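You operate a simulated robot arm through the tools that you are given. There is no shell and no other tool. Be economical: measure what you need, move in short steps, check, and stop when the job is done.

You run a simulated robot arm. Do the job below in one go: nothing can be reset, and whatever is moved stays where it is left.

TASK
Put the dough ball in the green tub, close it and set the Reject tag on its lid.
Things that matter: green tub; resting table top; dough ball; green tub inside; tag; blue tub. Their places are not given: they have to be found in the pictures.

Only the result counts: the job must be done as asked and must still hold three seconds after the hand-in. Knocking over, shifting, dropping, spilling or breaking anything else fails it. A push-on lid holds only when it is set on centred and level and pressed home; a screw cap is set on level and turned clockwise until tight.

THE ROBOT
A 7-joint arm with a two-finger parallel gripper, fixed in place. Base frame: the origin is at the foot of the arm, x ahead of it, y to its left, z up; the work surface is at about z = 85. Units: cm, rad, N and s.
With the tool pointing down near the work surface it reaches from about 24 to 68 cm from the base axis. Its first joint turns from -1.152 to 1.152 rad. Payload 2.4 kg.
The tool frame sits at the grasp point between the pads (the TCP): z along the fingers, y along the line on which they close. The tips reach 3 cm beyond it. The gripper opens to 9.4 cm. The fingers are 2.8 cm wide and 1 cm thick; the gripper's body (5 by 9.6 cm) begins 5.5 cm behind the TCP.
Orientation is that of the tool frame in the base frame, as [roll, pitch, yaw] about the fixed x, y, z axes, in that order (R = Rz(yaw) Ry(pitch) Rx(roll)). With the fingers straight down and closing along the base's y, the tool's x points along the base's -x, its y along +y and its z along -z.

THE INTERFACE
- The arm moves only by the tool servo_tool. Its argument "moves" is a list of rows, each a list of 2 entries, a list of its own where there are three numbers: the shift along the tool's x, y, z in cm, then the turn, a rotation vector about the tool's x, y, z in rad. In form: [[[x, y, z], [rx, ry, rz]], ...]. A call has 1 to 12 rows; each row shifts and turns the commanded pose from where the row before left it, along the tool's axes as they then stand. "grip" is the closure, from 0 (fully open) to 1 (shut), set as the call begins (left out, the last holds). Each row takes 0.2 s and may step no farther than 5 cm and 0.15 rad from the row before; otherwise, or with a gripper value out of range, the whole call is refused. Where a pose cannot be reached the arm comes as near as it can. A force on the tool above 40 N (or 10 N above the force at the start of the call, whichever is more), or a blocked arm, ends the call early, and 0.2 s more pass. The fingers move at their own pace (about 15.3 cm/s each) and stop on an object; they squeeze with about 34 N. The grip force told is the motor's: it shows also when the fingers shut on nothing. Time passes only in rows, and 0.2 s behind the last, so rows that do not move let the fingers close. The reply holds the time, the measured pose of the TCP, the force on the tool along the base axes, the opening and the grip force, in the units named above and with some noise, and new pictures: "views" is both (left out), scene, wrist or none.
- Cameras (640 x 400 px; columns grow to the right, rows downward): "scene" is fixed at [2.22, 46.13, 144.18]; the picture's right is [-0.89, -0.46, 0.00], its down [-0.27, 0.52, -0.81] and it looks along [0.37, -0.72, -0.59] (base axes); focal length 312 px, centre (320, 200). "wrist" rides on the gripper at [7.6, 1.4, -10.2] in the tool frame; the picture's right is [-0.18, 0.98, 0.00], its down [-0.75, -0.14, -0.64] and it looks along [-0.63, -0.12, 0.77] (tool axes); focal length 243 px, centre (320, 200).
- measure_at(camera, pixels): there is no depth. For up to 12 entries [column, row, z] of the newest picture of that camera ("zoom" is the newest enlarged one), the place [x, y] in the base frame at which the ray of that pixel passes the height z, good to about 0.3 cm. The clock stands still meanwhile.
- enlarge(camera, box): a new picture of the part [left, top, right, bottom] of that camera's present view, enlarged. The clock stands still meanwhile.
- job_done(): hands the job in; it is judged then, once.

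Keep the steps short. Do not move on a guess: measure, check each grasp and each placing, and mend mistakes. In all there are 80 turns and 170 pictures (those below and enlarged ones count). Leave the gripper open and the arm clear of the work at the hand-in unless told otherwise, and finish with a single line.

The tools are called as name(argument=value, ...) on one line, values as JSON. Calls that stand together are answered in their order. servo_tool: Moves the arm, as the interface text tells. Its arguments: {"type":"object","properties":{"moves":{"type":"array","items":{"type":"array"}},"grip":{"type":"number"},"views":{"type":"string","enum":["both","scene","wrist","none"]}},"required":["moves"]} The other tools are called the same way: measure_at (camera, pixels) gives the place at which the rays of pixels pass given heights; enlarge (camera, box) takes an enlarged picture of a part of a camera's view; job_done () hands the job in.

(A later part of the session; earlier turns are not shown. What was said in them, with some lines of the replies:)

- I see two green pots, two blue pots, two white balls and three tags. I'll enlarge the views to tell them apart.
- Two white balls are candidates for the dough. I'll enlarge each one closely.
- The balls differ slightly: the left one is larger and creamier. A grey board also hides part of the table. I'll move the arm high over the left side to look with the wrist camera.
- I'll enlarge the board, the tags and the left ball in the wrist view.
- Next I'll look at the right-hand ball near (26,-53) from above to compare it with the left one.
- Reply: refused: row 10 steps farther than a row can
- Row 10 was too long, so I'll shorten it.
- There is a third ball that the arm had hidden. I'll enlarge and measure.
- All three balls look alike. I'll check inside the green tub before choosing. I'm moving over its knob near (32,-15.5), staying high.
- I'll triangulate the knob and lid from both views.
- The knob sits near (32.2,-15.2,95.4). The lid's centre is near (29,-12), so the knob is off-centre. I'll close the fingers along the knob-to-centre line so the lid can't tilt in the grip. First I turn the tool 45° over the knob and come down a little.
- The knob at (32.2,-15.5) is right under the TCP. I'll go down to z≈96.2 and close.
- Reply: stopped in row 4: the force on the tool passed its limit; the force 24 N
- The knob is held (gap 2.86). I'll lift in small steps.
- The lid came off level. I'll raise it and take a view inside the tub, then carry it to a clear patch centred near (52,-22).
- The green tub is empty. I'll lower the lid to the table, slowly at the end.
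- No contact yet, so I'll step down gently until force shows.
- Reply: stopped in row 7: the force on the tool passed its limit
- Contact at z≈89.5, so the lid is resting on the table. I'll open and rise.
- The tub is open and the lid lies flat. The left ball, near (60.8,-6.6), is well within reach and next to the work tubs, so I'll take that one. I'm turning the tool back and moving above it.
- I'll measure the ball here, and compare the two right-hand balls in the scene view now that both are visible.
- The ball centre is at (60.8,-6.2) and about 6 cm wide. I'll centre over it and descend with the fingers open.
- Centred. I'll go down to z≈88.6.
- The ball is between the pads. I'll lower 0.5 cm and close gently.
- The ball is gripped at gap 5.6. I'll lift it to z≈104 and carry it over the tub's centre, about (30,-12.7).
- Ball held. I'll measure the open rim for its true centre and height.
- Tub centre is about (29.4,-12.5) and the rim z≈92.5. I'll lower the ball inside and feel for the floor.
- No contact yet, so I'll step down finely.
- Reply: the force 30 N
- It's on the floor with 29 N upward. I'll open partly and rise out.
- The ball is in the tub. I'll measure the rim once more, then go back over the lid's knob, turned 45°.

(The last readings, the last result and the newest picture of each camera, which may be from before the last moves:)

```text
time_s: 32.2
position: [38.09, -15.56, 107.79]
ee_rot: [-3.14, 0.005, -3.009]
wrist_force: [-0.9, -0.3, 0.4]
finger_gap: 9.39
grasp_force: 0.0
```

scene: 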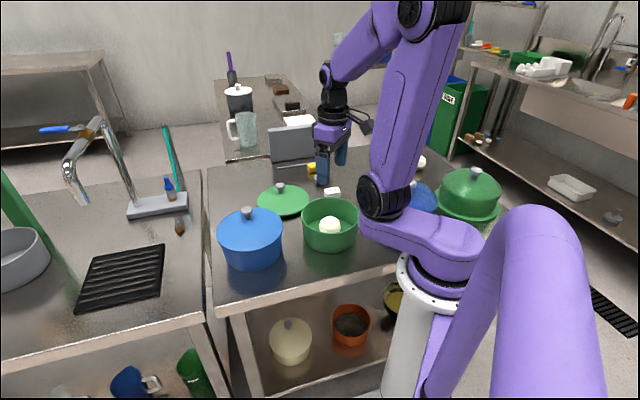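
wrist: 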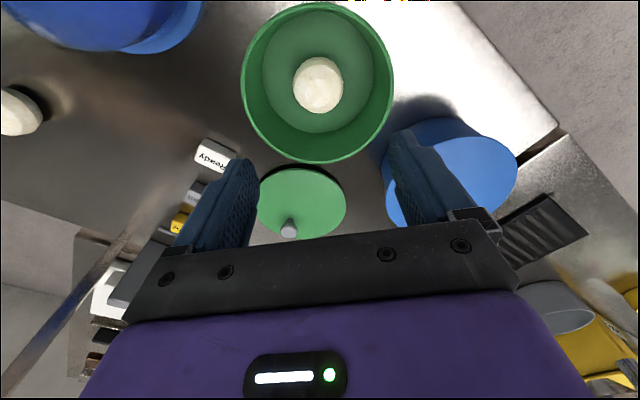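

Rim centre is (29.6,-12.6), unchanged. I'll finish the turn and move over the lid knob.

servo_tool(moves=[[[0, 0, 0], [0, 0, -0.131]], [[0, 0, 0], [0, 0, -0.131]], [[0, 0, 0], [0, 0, -0.131]], [[0, 0, 0], [0, 0, -0.131]], [[0, 0, 0], [0, 0, -0.132]], [[-1, -3.57, 0], [0, 0, 0]], [[-1, -3.57, 0], [0, 0, 0]], [[-1, -3.57, 0], [0, 0, 0]], [[-1, -3.57, 0], [0, 0, 0]], [[-1, -3.57, 0], [0, 0, 0]], [[0, 0, 3], [0, 0, 0]], [[0, 0, 0], [0, 0, 0]]])

```text
time_s: 34.8
position: [54.2, -24.93, 105.3]
ee_rot: [-3.138, 0.0, -2.353]
wrist_force: [0.6, 0.8, 0.2]
finger_gap: 9.43
grasp_force: 0.1
```

scene: 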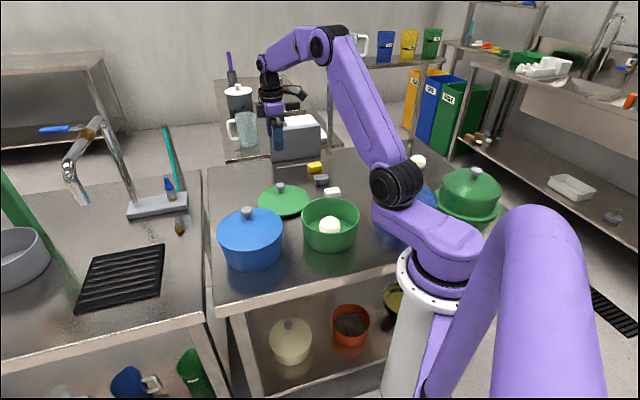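
wrist: 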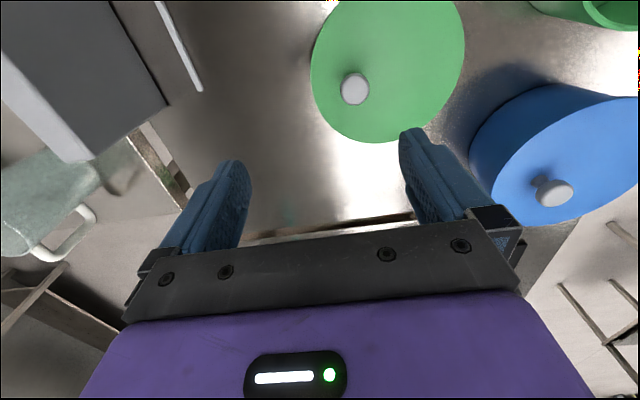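

The knob shows at (354,88), not column 320 as expected. I'll measure it.

measure_at(camera="wrist", pixels=[[354, 88, 88], [354, 88, 89], [311, 70, 86.2], [465, 45, 86.2], [380, 142, 86.2]])

measure_at(camera="scene", pixels=[[280.5, 186.5, 88], [280.5, 186.5, 89]])

enlarge(camera="scene", box=[250, 170, 320, 225])

```text
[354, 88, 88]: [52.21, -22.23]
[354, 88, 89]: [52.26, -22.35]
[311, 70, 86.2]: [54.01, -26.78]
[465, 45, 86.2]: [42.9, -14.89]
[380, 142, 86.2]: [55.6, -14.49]
```

```text
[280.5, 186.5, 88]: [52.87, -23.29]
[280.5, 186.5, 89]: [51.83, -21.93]
```

```text
7.27 times, centred on (285, 198) of scene
```

zoom: 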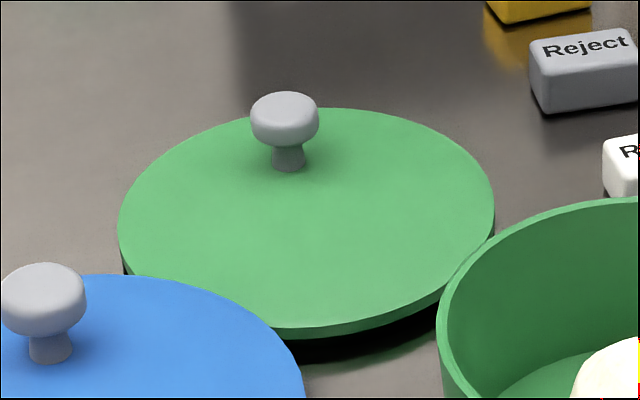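

The lid slid about 3 cm along the closing line when released, and the knob is now at (52.2,-22.3). I'll recentre, go down part way and check.

servo_tool(moves=[[[-0.43, 3.25, 0], [0, 0, 0]], [[0, 0, 4], [0, 0, 0]], [[0, 0, 4], [0, 0, 0]], [[0, 0, 2], [0, 0, 0]], [[0, 0, 0], [0, 0, 0]]], views="wrist")

```text
time_s: 36.0
position: [51.93, -22.57, 95.2]
ee_rot: [-3.137, 0.003, -2.352]
wrist_force: [0.4, 0.5, 0.1]
finger_gap: 9.42
grasp_force: 0.0
```

wrist: 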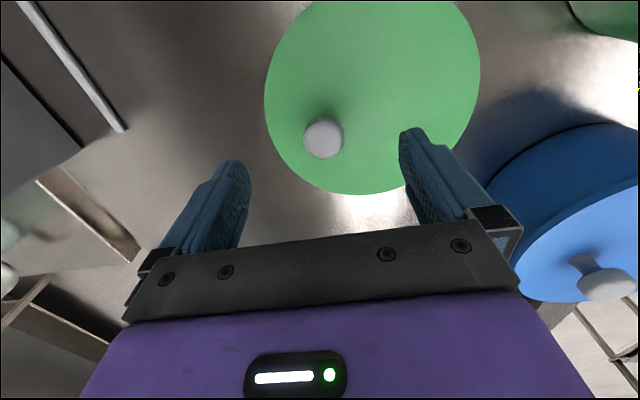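

The knob is at (324,136), well aligned. I'll go down to z≈89.6 and grip.

servo_tool(moves=[[[0, 0.25, 2.5], [0, 0, 0]], [[0, 0, 2.2], [0, 0, 0]], [[0, 0, 0.7], [0, 0, 0]], [[0, 0, 0], [0, 0, 0]]], views="none")

servo_tool(moves=[[[0, 0, 0], [0, 0, 0]], [[0, 0, 0], [0, 0, 0]], [[0, 0, 0], [0, 0, 0]]], grip=1, views="wrist")

```text
time_s: 37.0
position: [52.06, -22.49, 89.65]
ee_rot: [-3.137, 0.001, -2.351]
wrist_force: [-0.2, 0.5, 0.9]
finger_gap: 9.4
grasp_force: 0.0
```

```text
time_s: 37.8
position: [51.95, -22.54, 89.72]
ee_rot: [-3.138, 0.001, -2.353]
wrist_force: [-0.2, 0.0, -0.5]
finger_gap: 2.84
grasp_force: 33.7
```

wrist: 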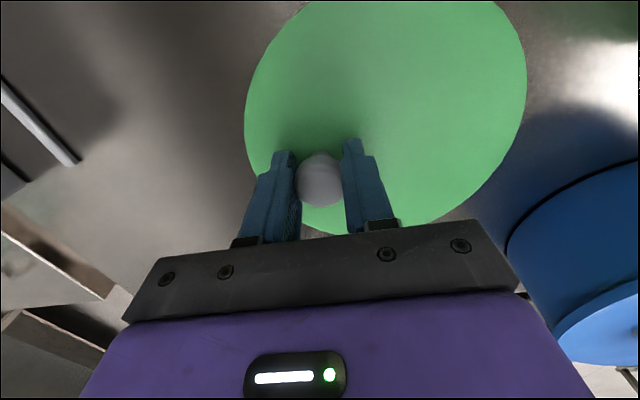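

Grip matches the earlier one (knob at the same pixel, lid edges within about 2 px). I'll lift and carry it back over the tub.

servo_tool(moves=[[[0, 0, -2], [0, 0, 0]], [[0, 0, -4], [0, 0, 0]], [[0, 0, -4], [0, 0, 0]], [[0, 0, -4], [0, 0, 0]], [[1.795, 3.84, 0], [0, 0, 0]], [[1.795, 3.84, 0], [0, 0, 0]], [[1.795, 3.84, 0], [0, 0, 0]], [[1.795, 3.84, 0], [0, 0, 0]], [[1.795, 3.84, 0], [0, 0, 0]], [[0, 0, 0], [0, 0, 0]], [[0, 0, 0], [0, 0, 0]]])

enlarge(camera="scene", box=[290, 160, 370, 260])

```text
time_s: 40.2
position: [31.9, -14.86, 103.67]
ee_rot: [-3.139, 0.001, -2.351]
wrist_force: [0.6, 0.6, -1.7]
finger_gap: 2.85
grasp_force: 34.2
```

scene: 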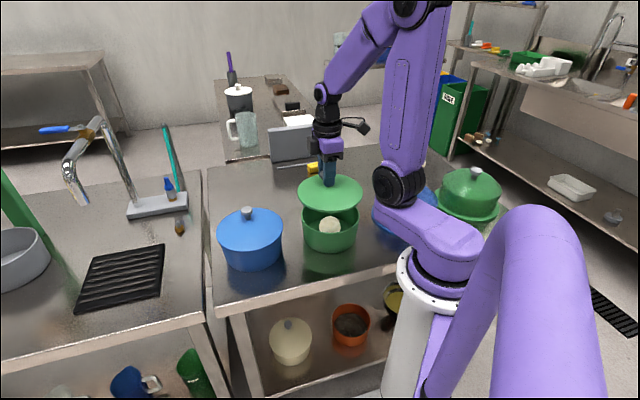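
wrist: 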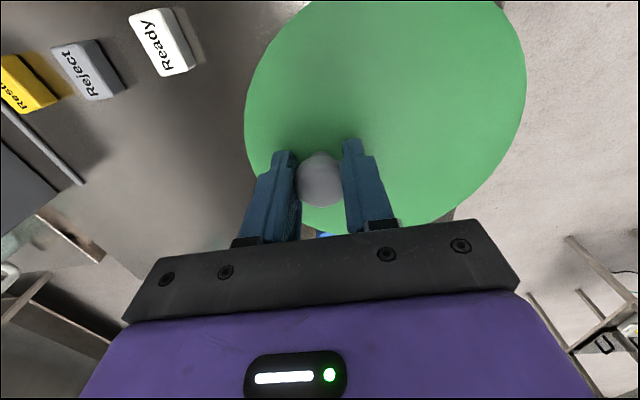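

```text
4.00 times, centred on (330, 210) of scene
```

zoom: 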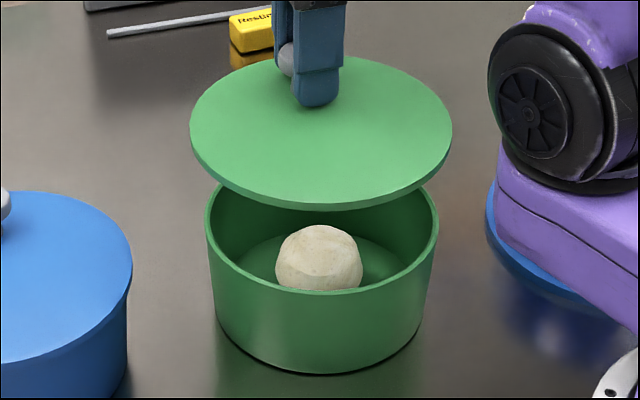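

I'll correct about 0.45 cm in y, lower to just above the rim and re-read.

servo_tool(moves=[[[0.22, -0.33, 2], [0, 0, 0]], [[0, 0, 2], [0, 0, 0]], [[0, 0, 0], [0, 0, 0]], [[0, 0, 0], [0, 0, 0]]], views="none")

servo_tool(moves=[[[0, 0, 0], [0, 0, 0]]], views="none")

servo_tool(moves=[[[0, 0, 0], [0, 0, 0]]])

enlarge(camera="scene", box=[290, 170, 370, 260])

```text
time_s: 41.2
position: [32.18, -15.56, 99.52]
ee_rot: [-3.137, 0.002, -2.353]
wrist_force: [-0.1, 0.7, -0.8]
finger_gap: 2.83
grasp_force: 34.3
```

```text
time_s: 41.6
position: [32.12, -15.55, 99.55]
ee_rot: [-3.137, 0.003, -2.353]
wrist_force: [-0.6, -0.1, -0.5]
finger_gap: 2.82
grasp_force: 34.3
```

```text
time_s: 42.0
position: [32.22, -15.52, 99.5]
ee_rot: [-3.137, 0.002, -2.352]
wrist_force: [0.5, -0.3, 0.1]
finger_gap: 2.82
grasp_force: 34.3
```

scene: 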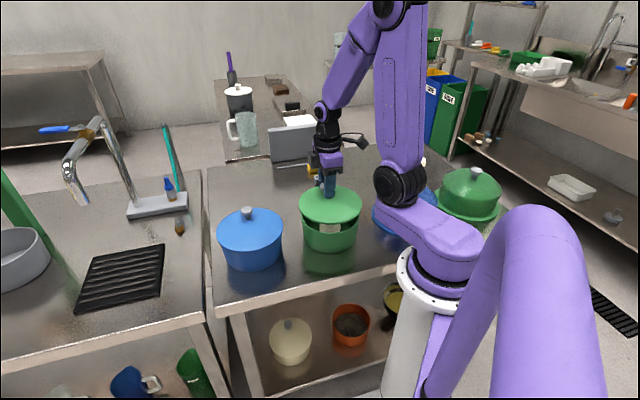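
wrist: 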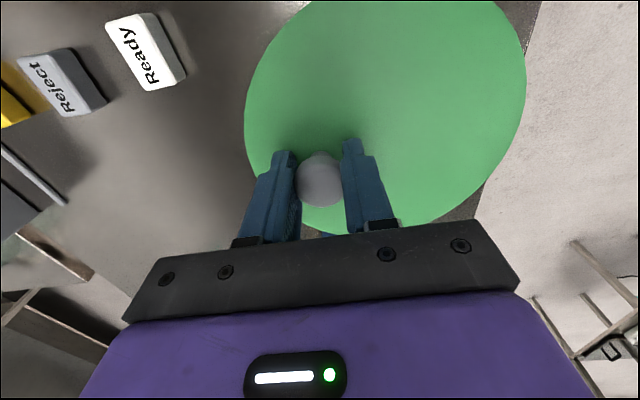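

```text
4.44 times, centred on (330, 215) of scene
```

zoom: 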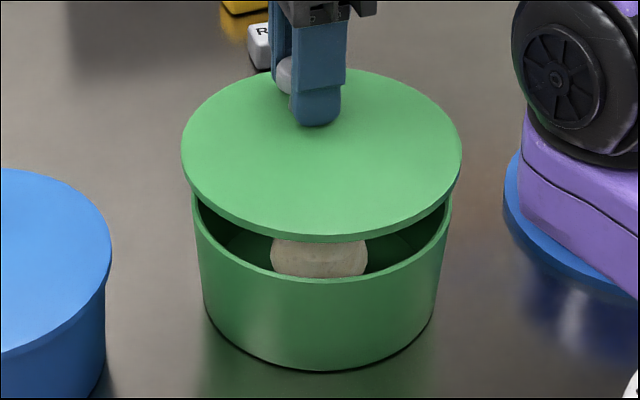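

Now at (32.17,-15.54), against a seated position of about (32.02,-15.37). I'll nudge 0.19 and lower towards contact.

servo_tool(moves=[[[0, 0.19, 1], [0, 0, 0]], [[0, 0, 0.8], [0, 0, 0]], [[0, 0, 0.3], [0, 0, 0]], [[0, 0, 0.3], [0, 0, 0]], [[0, 0, 0], [0, 0, 0]]])

enlarge(camera="scene", box=[290, 170, 370, 260])

```text
time_s: 43.2
position: [32.02, -15.4, 97.15]
ee_rot: [-3.138, 0.002, -2.351]
wrist_force: [-0.2, 0.0, -0.3]
finger_gap: 2.86
grasp_force: 34.0
```

scene: 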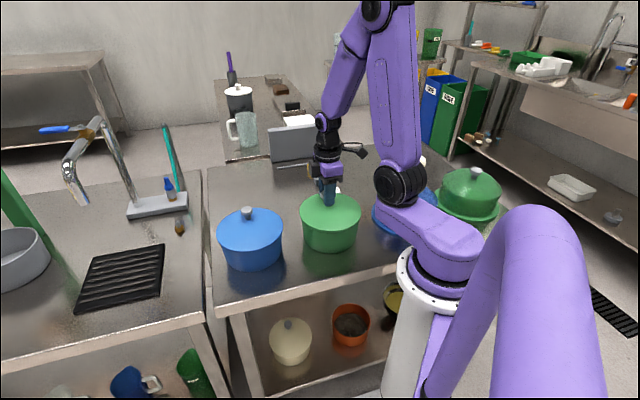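
wrist: 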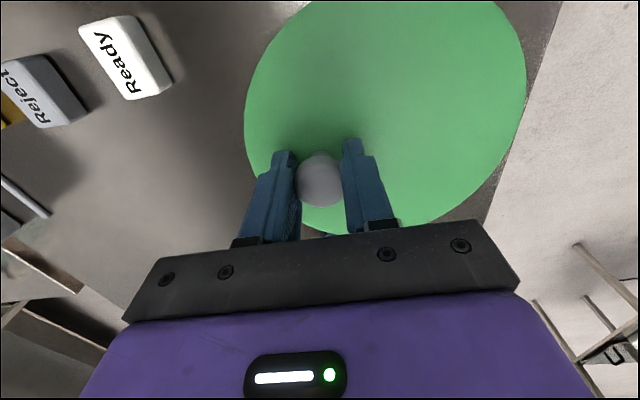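

```text
4.44 times, centred on (330, 215) of scene
```

zoom: 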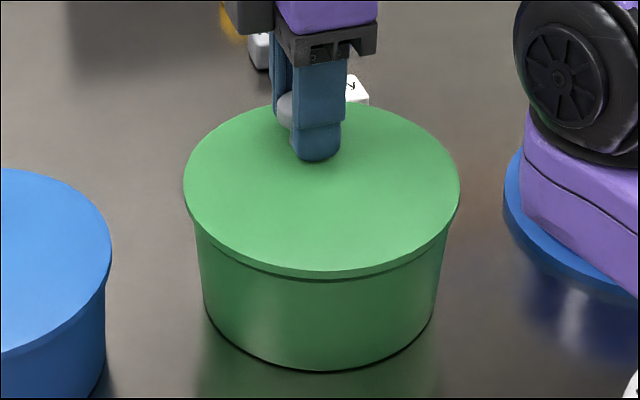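

It looks centred with a small gap left. I'll press down in small steps.

servo_tool(moves=[[[0, 0, 0.3], [0, 0, 0]], [[0, 0, 0.2], [0, 0, 0]], [[0, 0, 0.2], [0, 0, 0]], [[0, 0, 0.2], [0, 0, 0]], [[0, 0, 0.2], [0, 0, 0]], [[0, 0, 0], [0, 0, 0]]])

enlarge(camera="scene", box=[290, 170, 370, 260])

```text
time_s: 44.3
position: [32.19, -15.6, 96.37]
ee_rot: [-3.136, 0.001, -2.353]
wrist_force: [-3.0, 1.4, 13.3]
finger_gap: 2.87
grasp_force: 33.8
stopped in row 5: the force on the tool passed its limit (the readings are from after the stop); the commanded pose is now the measured one
```

scene: 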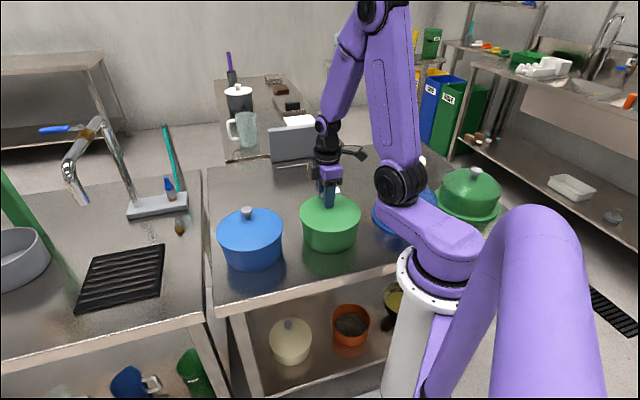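
wrist: 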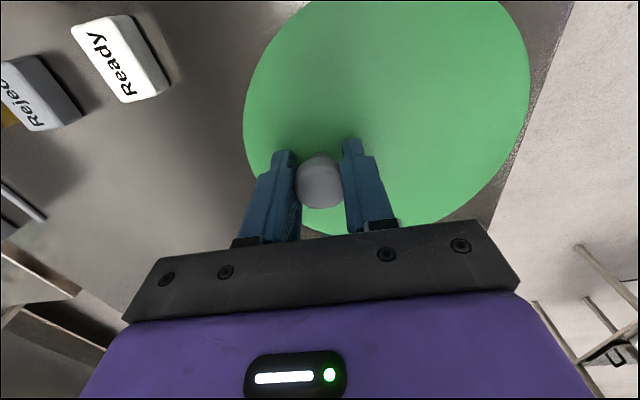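

```text
4.44 times, centred on (330, 215) of scene
```

zoom: 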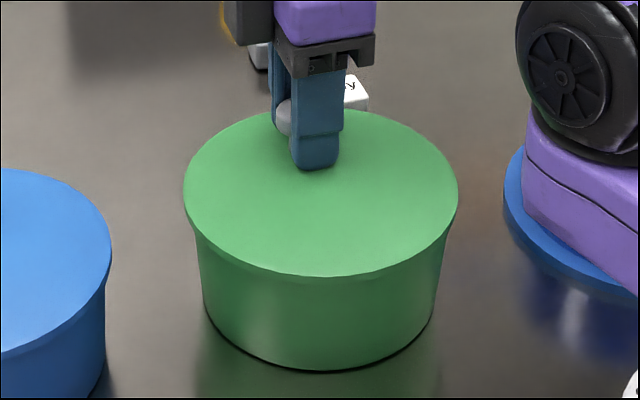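

The lid is down at the same height as when first found (96.4). I'll press harder through the knob to make sure it's home.

servo_tool(moves=[[[0, 0, 0.3], [0, 0, 0]], [[0, 0, 0.3], [0, 0, 0]], [[0, 0, 0.3], [0, 0, 0]], [[0, 0, 0], [0, 0, 0]]], views="none")

servo_tool(moves=[[[0, 0, 0], [0, 0, 0]], [[0, 0, 0], [0, 0, 0]]], views="none", grip=0.65)

servo_tool(moves=[[[0, 0, -0.3], [0, 0, 0]], [[0, 0, -0.3], [0, 0, 0]], [[0, 0, -0.3], [0, 0, 0]], [[0, 0, 0], [0, 0, 0]]], views="both")

```text
time_s: 44.6
position: [32.14, -15.51, 96.33]
ee_rot: [-3.135, 0.003, -2.353]
wrist_force: [-2.8, 1.3, 14.9]
finger_gap: 2.89
grasp_force: 33.7
stopped in row 1: the force on the tool passed its limit (the readings are from after the stop); the commanded pose is now the measured one
```

```text
time_s: 45.2
position: [32.07, -15.67, 96.32]
ee_rot: [-3.133, 0.003, -2.353]
wrist_force: [-0.3, -3.1, 18.8]
finger_gap: 3.12
grasp_force: 0.0
```

```text
time_s: 46.2
position: [32.18, -15.63, 97.28]
ee_rot: [-3.136, 0.001, -2.353]
wrist_force: [-0.4, -0.6, -1.0]
finger_gap: 3.3
grasp_force: 0.1
```

scene: 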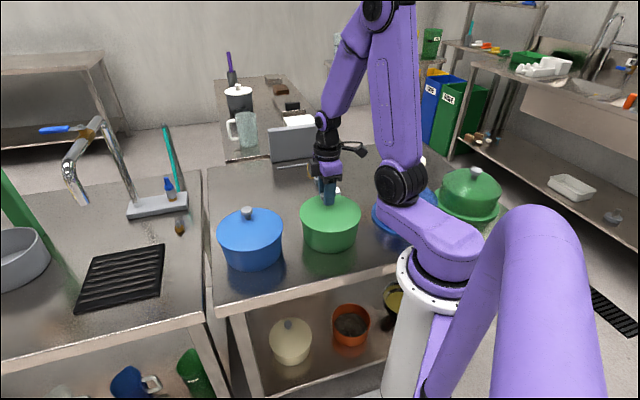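
wrist: 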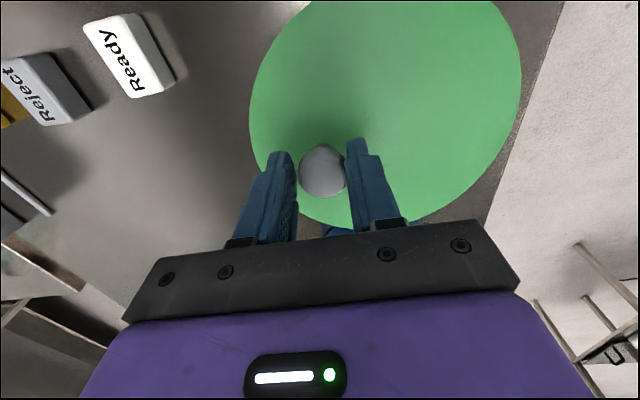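

Released cleanly with the lid still in place. I'll rise, shut the fingers, move over the lid's centre and press there.

servo_tool(moves=[[[0, 0, -3], [0, 0, 0]], [[0, 0, -3], [0, 0, 0]], [[-0.33, 3.9, 0], [0, 0, 0]], [[0, 0, 0], [0, 0, 0]]], views="none")

servo_tool(moves=[[[0, 0, 2], [0, 0, 0]], [[0, 0, 2], [0, 0, 0]], [[0, 0, 2], [0, 0, 0]], [[0, 0, 0], [0, 0, 0]]], grip=1, views="both")

enlarge(camera="scene", box=[290, 170, 370, 260])

```text
time_s: 47.2
position: [29.64, -12.56, 103.06]
ee_rot: [-3.134, 0.002, -2.354]
wrist_force: [-0.7, 0.5, -0.8]
finger_gap: 3.3
grasp_force: 0.0
```

```text
time_s: 48.2
position: [29.76, -12.71, 96.87]
ee_rot: [-3.135, 0.002, -2.353]
wrist_force: [-0.1, 0.2, -0.5]
finger_gap: 0.01
grasp_force: 32.6
```

scene: 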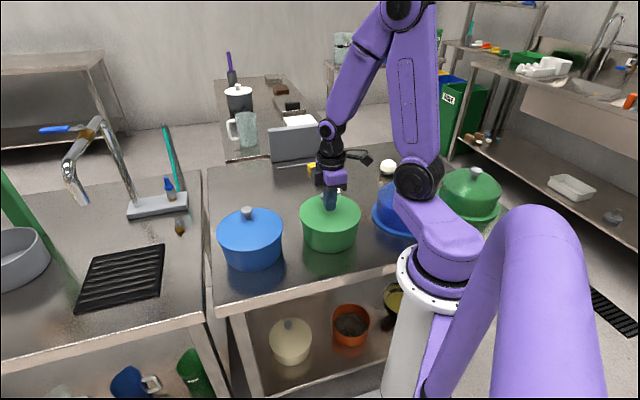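
wrist: 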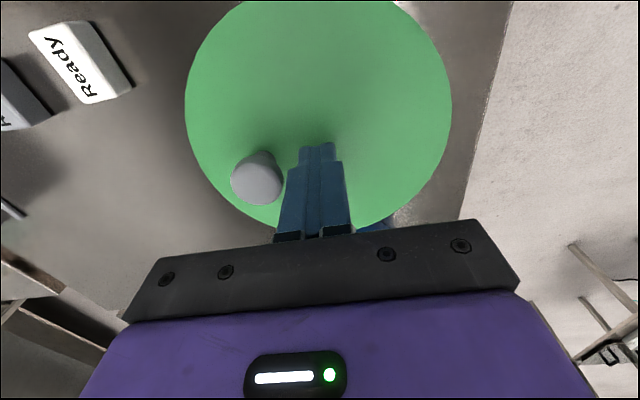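

```text
4.44 times, centred on (330, 215) of scene
```

zoom: 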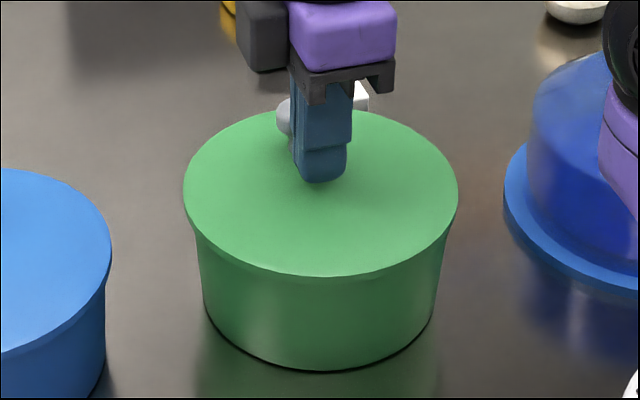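

Now I'll press on the lid's centre.

servo_tool(moves=[[[0, 0, 0.3], [0, 0, 0]], [[0, 0, 0.3], [0, 0, 0]], [[0, 0, 0.3], [0, 0, 0]], [[0, 0, 0.3], [0, 0, 0]], [[0, 0, 0.3], [0, 0, 0]], [[0, 0, 0.3], [0, 0, 0]], [[0, 0, 0], [0, 0, 0]]], views="none")

servo_tool(moves=[[[0, 0, 0.3], [0, 0, 0]], [[0, 0, 0.3], [0, 0, 0]], [[0, 0, 0.3], [0, 0, 0]], [[0, 0, 0], [0, 0, 0]]], views="none")

```text
time_s: 49.1
position: [29.63, -12.69, 96.42]
ee_rot: [-3.134, 0.002, -2.351]
wrist_force: [-4.1, 2.8, 17.3]
finger_gap: 0.01
grasp_force: 33.4
stopped in row 4: the force on the tool passed its limit (the readings are from after the stop); the commanded pose is now the measured one
```

```text
time_s: 49.4
position: [29.71, -12.6, 96.3]
ee_rot: [-3.132, 0.003, -2.354]
wrist_force: [-4.7, 3.7, 19.2]
finger_gap: 0.0
grasp_force: 33.5
stopped in row 1: the force on the tool passed its limit (the readings are from after the stop); the commanded pose is now the measured one
```

The lid is firm at the original height under about 40 N. I'll rise, open and move over the Reject tag near (44,-35.6).

servo_tool(moves=[[[0, 0, -4], [0, 0, 0]], [[0, 0, -4], [0, 0, 0]], [[0, 0, -1], [0, 0, 0]], [[1.0, -4.4, 0], [0, 0, 0]], [[1.0, -4.4, 0], [0, 0, 0]], [[1.0, -4.4, 0], [0, 0, 0]], [[1.0, -4.4, 0], [0, 0, 0]], [[1.0, -4.4, 0], [0, 0, 0]], [[1.0, -4.4, 0], [0, 0, 0]], [[0, 0, 2], [0, 0, 0]], [[0, 0, 0], [0, 0, 0]]], grip=1)

```text
time_s: 51.8
position: [44.0, -35.51, 103.24]
ee_rot: [-3.133, 0.003, -2.354]
wrist_force: [0.0, 0.7, -0.3]
finger_gap: 0.01
grasp_force: 33.1
```

scene: 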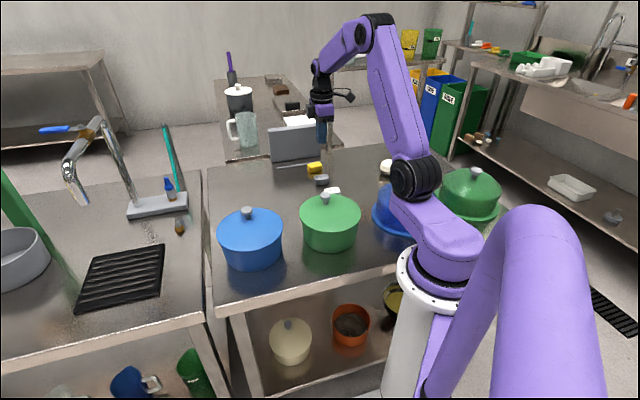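
wrist: 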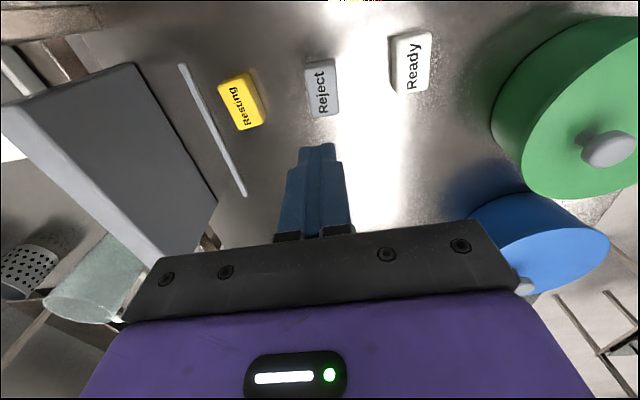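

The Reject tag is at (322,88), with its short side along the closing direction. I'll enlarge and measure it.

enlarge(camera="wrist", box=[210, 20, 440, 150])

measure_at(camera="wrist", pixels=[[322, 88, 87], [306, 62, 87], [334, 59, 87], [308, 117, 87], [339, 114, 87], [322, 88, 86]])

enlarge(camera="scene", box=[300, 155, 350, 200])

measure_at(camera="scene", pixels=[[321.5, 177, 87], [322, 186, 85]])

```text
2.78 times, centred on (325, 85) of wrist
```

zoom: 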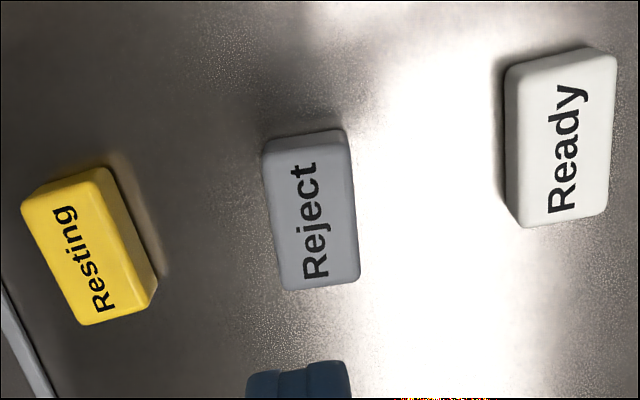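

```text
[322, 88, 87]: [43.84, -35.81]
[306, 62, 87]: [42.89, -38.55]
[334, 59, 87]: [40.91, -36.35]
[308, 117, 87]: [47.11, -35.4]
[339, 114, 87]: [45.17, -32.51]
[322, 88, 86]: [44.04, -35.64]
```

```text
8.89 times, centred on (325, 178) of scene
```

zoom: 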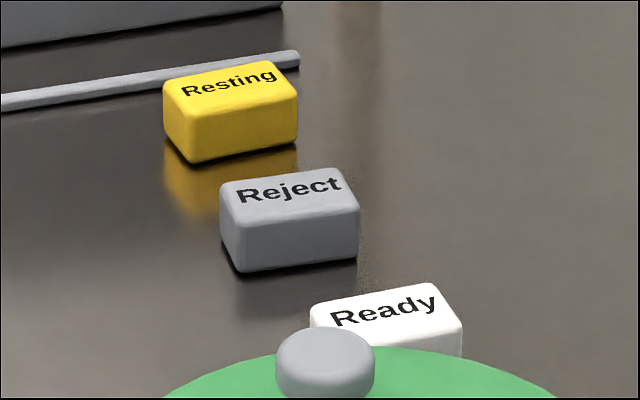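

```text
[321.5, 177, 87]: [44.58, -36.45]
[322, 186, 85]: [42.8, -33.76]
```

The tag is about 5.3×3 cm with its top at z≈87.3, centred near (44.0,-35.8) and about 5° off my axis. I'll open to about 6 cm, align and descend part way.

servo_tool(moves=[[[0.2, -0.2, 2], [0, 0, 0.08]], [[0, 0, 4], [0, 0, 0]], [[0, 0, 3], [0, 0, 0]], [[0, 0, 0], [0, 0, 0]]], grip=0.35, views="wrist")

```text
time_s: 52.8
position: [44.28, -35.83, 94.63]
ee_rot: [-3.133, 0.005, -2.43]
wrist_force: [0.6, -0.7, -0.1]
finger_gap: 6.11
grasp_force: 0.0
```

wrist: 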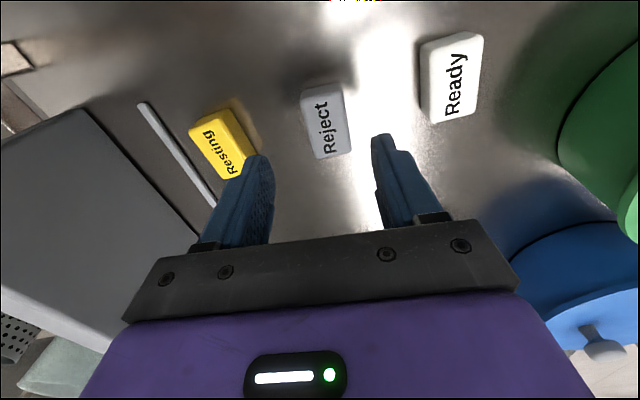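

measure_at(camera="wrist", pixels=[[302, 94, 87.3], [338, 87, 87.3], [318, 158, 87.3], [351, 149, 87.3], [327, 121, 87.3], [243, 178, 87.3], [257, 153, 87.3]])

```text
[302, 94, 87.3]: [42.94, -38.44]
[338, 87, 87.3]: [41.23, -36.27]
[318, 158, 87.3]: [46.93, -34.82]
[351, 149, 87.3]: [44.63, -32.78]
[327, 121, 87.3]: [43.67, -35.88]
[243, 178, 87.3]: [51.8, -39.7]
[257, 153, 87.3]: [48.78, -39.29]
```

Tag centre is about (43.9,-35.6). The Resting tag's nearest corner is about 6 cm off along the closing line, which clears the fingers. I'll make a small correction and descend to z≈88.5.

servo_tool(moves=[[[0.1, 0.25, 2], [0, 0, -0.05]], [[0, 0, 3], [0, 0, 0]], [[0, 0, 1.1], [0, 0, 0]], [[0, 0, 0], [0, 0, 0]]], views="both")

```text
time_s: 53.8
position: [44.08, -35.74, 88.42]
ee_rot: [-3.133, 0.005, -2.384]
wrist_force: [-1.0, -1.0, 0.1]
finger_gap: 6.12
grasp_force: 0.1
```

scene: 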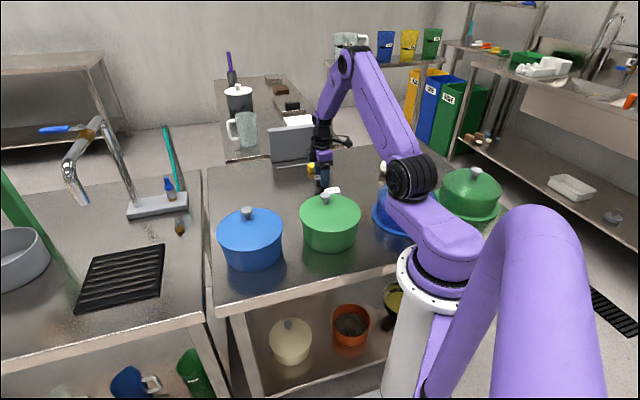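
wrist: 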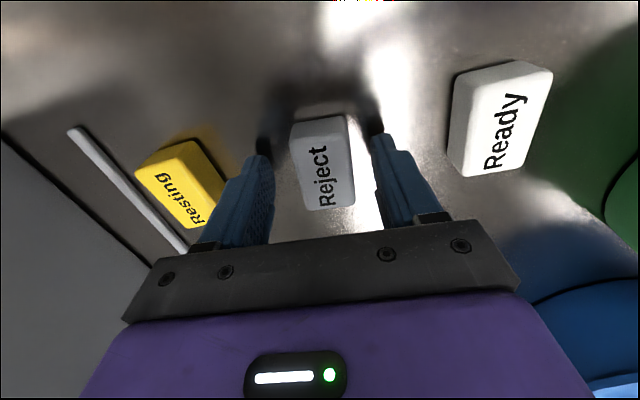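

The tag lies between the pads, so I'll close on it and lift a little.

servo_tool(moves=[[[0, 0, 0], [0, 0, 0]], [[0, 0, 0], [0, 0, 0]], [[0, 0, 0], [0, 0, 0]]], grip=1, views="none")

servo_tool(moves=[[[0, 0, -1], [0, 0, 0]], [[0, 0, -3], [0, 0, 0]], [[0, 0, -4], [0, 0, 0]], [[0, 0, -4], [0, 0, 0]], [[0, 0, -2], [0, 0, 0]], [[0, 0, 0], [0, 0, 0]]])

```text
time_s: 54.6
position: [43.97, -35.77, 88.43]
ee_rot: [-3.13, 0.003, -2.383]
wrist_force: [-0.3, -0.1, 0.1]
finger_gap: 3.08
grasp_force: 33.5
```

```text
time_s: 56.0
position: [44.02, -35.99, 102.5]
ee_rot: [-3.132, 0.004, -2.384]
wrist_force: [-1.2, -0.3, -0.3]
finger_gap: 3.06
grasp_force: 33.7
```

scene: 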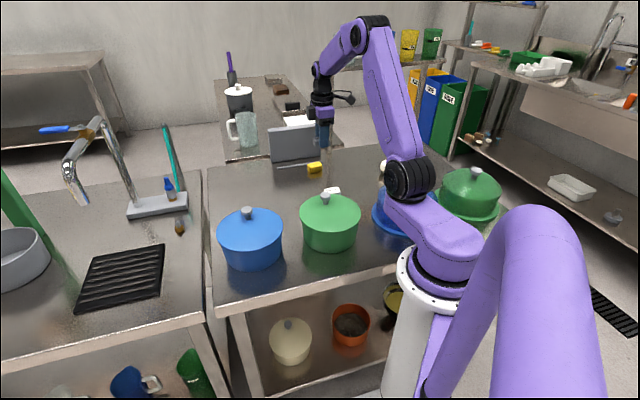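
wrist: 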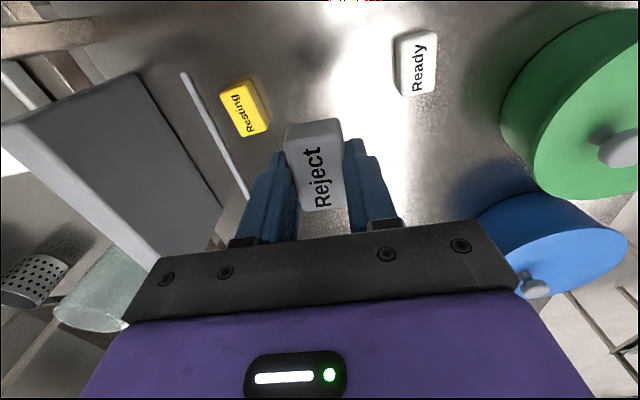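

The Reject tag is held. I'll carry it to the clear side of the lid, around (28.3,-11.2), away from the knob.

servo_tool(moves=[[[-0.8, 4.11, 0], [0, 0, 0]], [[-0.8, 4.11, 0], [0, 0, 0]], [[-0.8, 4.11, 0], [0, 0, 0]], [[-0.8, 4.11, 0], [0, 0, 0]], [[-0.8, 4.11, 0], [0, 0, 0]], [[-0.8, 4.11, 0], [0, 0, 0]], [[-0.8, 4.11, 0], [0, 0, 0]], [[0, 0, 3], [0, 0, 0]], [[0, 0, 0], [0, 0, 0]], [[0, 0, 0], [0, 0, 0]]])

enlarge(camera="scene", box=[280, 165, 380, 265])

```text
time_s: 58.2
position: [28.12, -11.09, 99.12]
ee_rot: [-3.132, 0.002, -2.383]
wrist_force: [-0.1, -0.1, 0.8]
finger_gap: 3.08
grasp_force: 33.8
```

scene: 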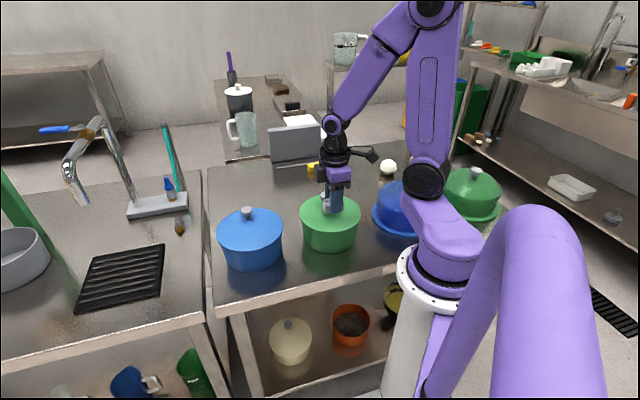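
wrist: 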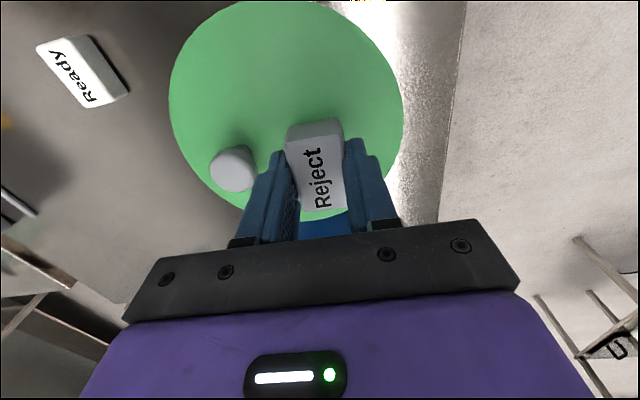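

```text
4.00 times, centred on (330, 215) of scene
```

zoom: 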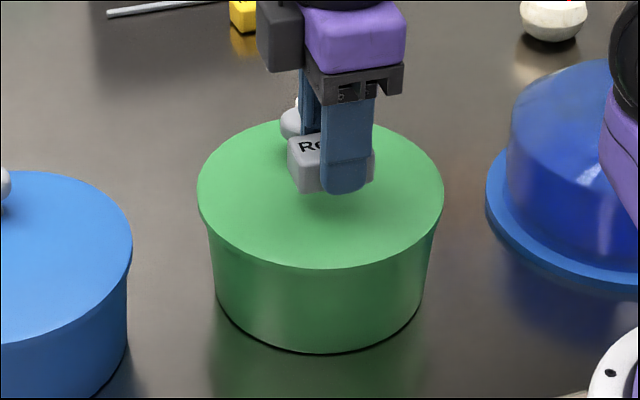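

The position is good: clear of the knob and within the lid. I'll lower to contact.

servo_tool(moves=[[[0, 0, 1.2], [0, 0, 0]], [[0, 0, 0.7], [0, 0, 0]], [[0, 0, 0.2], [0, 0, 0]], [[0, 0, 0.15], [0, 0, 0]], [[0, 0, 0.15], [0, 0, 0]], [[0, 0, 0], [0, 0, 0]]], views="none")

```text
time_s: 59.6
position: [28.26, -11.03, 96.62]
ee_rot: [-3.134, 0.007, -2.385]
wrist_force: [-0.1, -0.2, 5.5]
finger_gap: 3.06
grasp_force: 33.7
```

Light contact (5.5 N). I'll open slightly to about 4 cm, check, then rise.

servo_tool(moves=[[[0, 0, 0], [0, 0, 0]], [[0, 0, 0], [0, 0, 0]]], grip=0.57, views="none")

servo_tool(moves=[[[0, 0, -1], [0, 0, 0]], [[0, 0, -2], [0, 0, 0]], [[0, 0, -4], [0, 0, 0]], [[0, 0, -4], [0, 0, 0]], [[0, 0, -4], [0, 0, 0]], [[0, 0, 0], [0, 0, 0]]])

enlarge(camera="scene", box=[280, 165, 380, 265])

```text
time_s: 60.2
position: [28.3, -10.93, 96.73]
ee_rot: [-3.132, 0.003, -2.384]
wrist_force: [0.1, 0.1, 0.4]
finger_gap: 4.01
grasp_force: 0.0
```

```text
time_s: 61.6
position: [28.25, -10.96, 111.69]
ee_rot: [-3.132, 0.004, -2.385]
wrist_force: [0.3, 0.4, -0.2]
finger_gap: 4.04
grasp_force: 0.1
```

scene: 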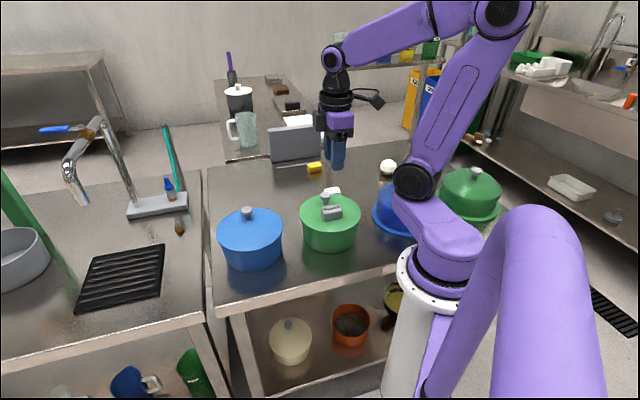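
wrist: 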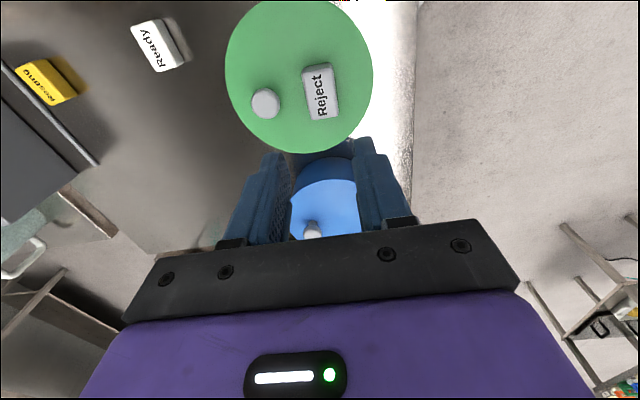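

```text
4.00 times, centred on (330, 215) of scene
```

zoom: 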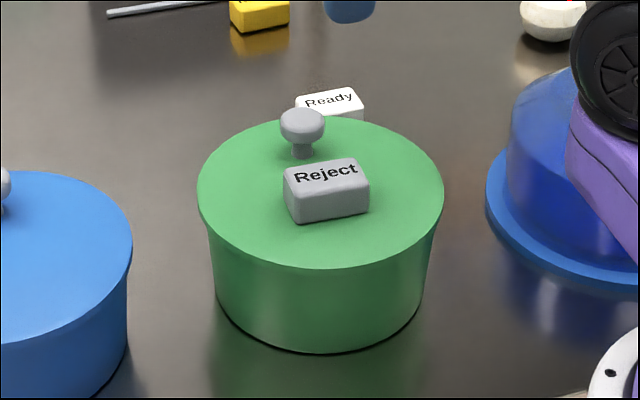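

The tag sits flat on the closed, level lid. I'll open fully and move the arm clear.

servo_tool(moves=[[[0, 0, -4], [0, 0, 0]], [[0, -4.5, 0], [0, 0, 0]], [[0, -4.5, 0], [0, 0, 0]], [[0, -4.5, 0], [0, 0, 0]], [[0, -4.5, 0], [0, 0, 0]], [[0, 0, 0], [0, 0, 0]], [[0, 0, 0], [0, 0, 0]]], grip=0, views="scene")

```text
time_s: 63.2
position: [40.67, -24.28, 116.11]
ee_rot: [-3.133, 0.005, -2.384]
wrist_force: [0.2, 0.4, -0.4]
finger_gap: 9.39
grasp_force: 0.1
```

scene: 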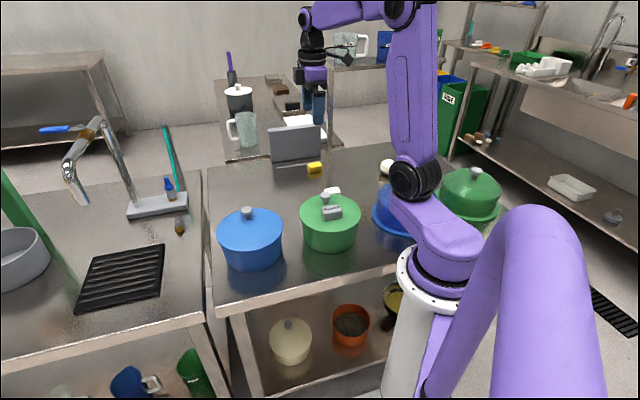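

The tub is closed with the tag on its lid, and the arm is clear with the gripper open. I'm handing in.

job_done()

```text
The job is handed in.
```

I put a dough ball in the green tub, pressed the lid home and set the Reject tag flat on it; there were three look-alike balls on the table, and I took the one beside the blue tub.
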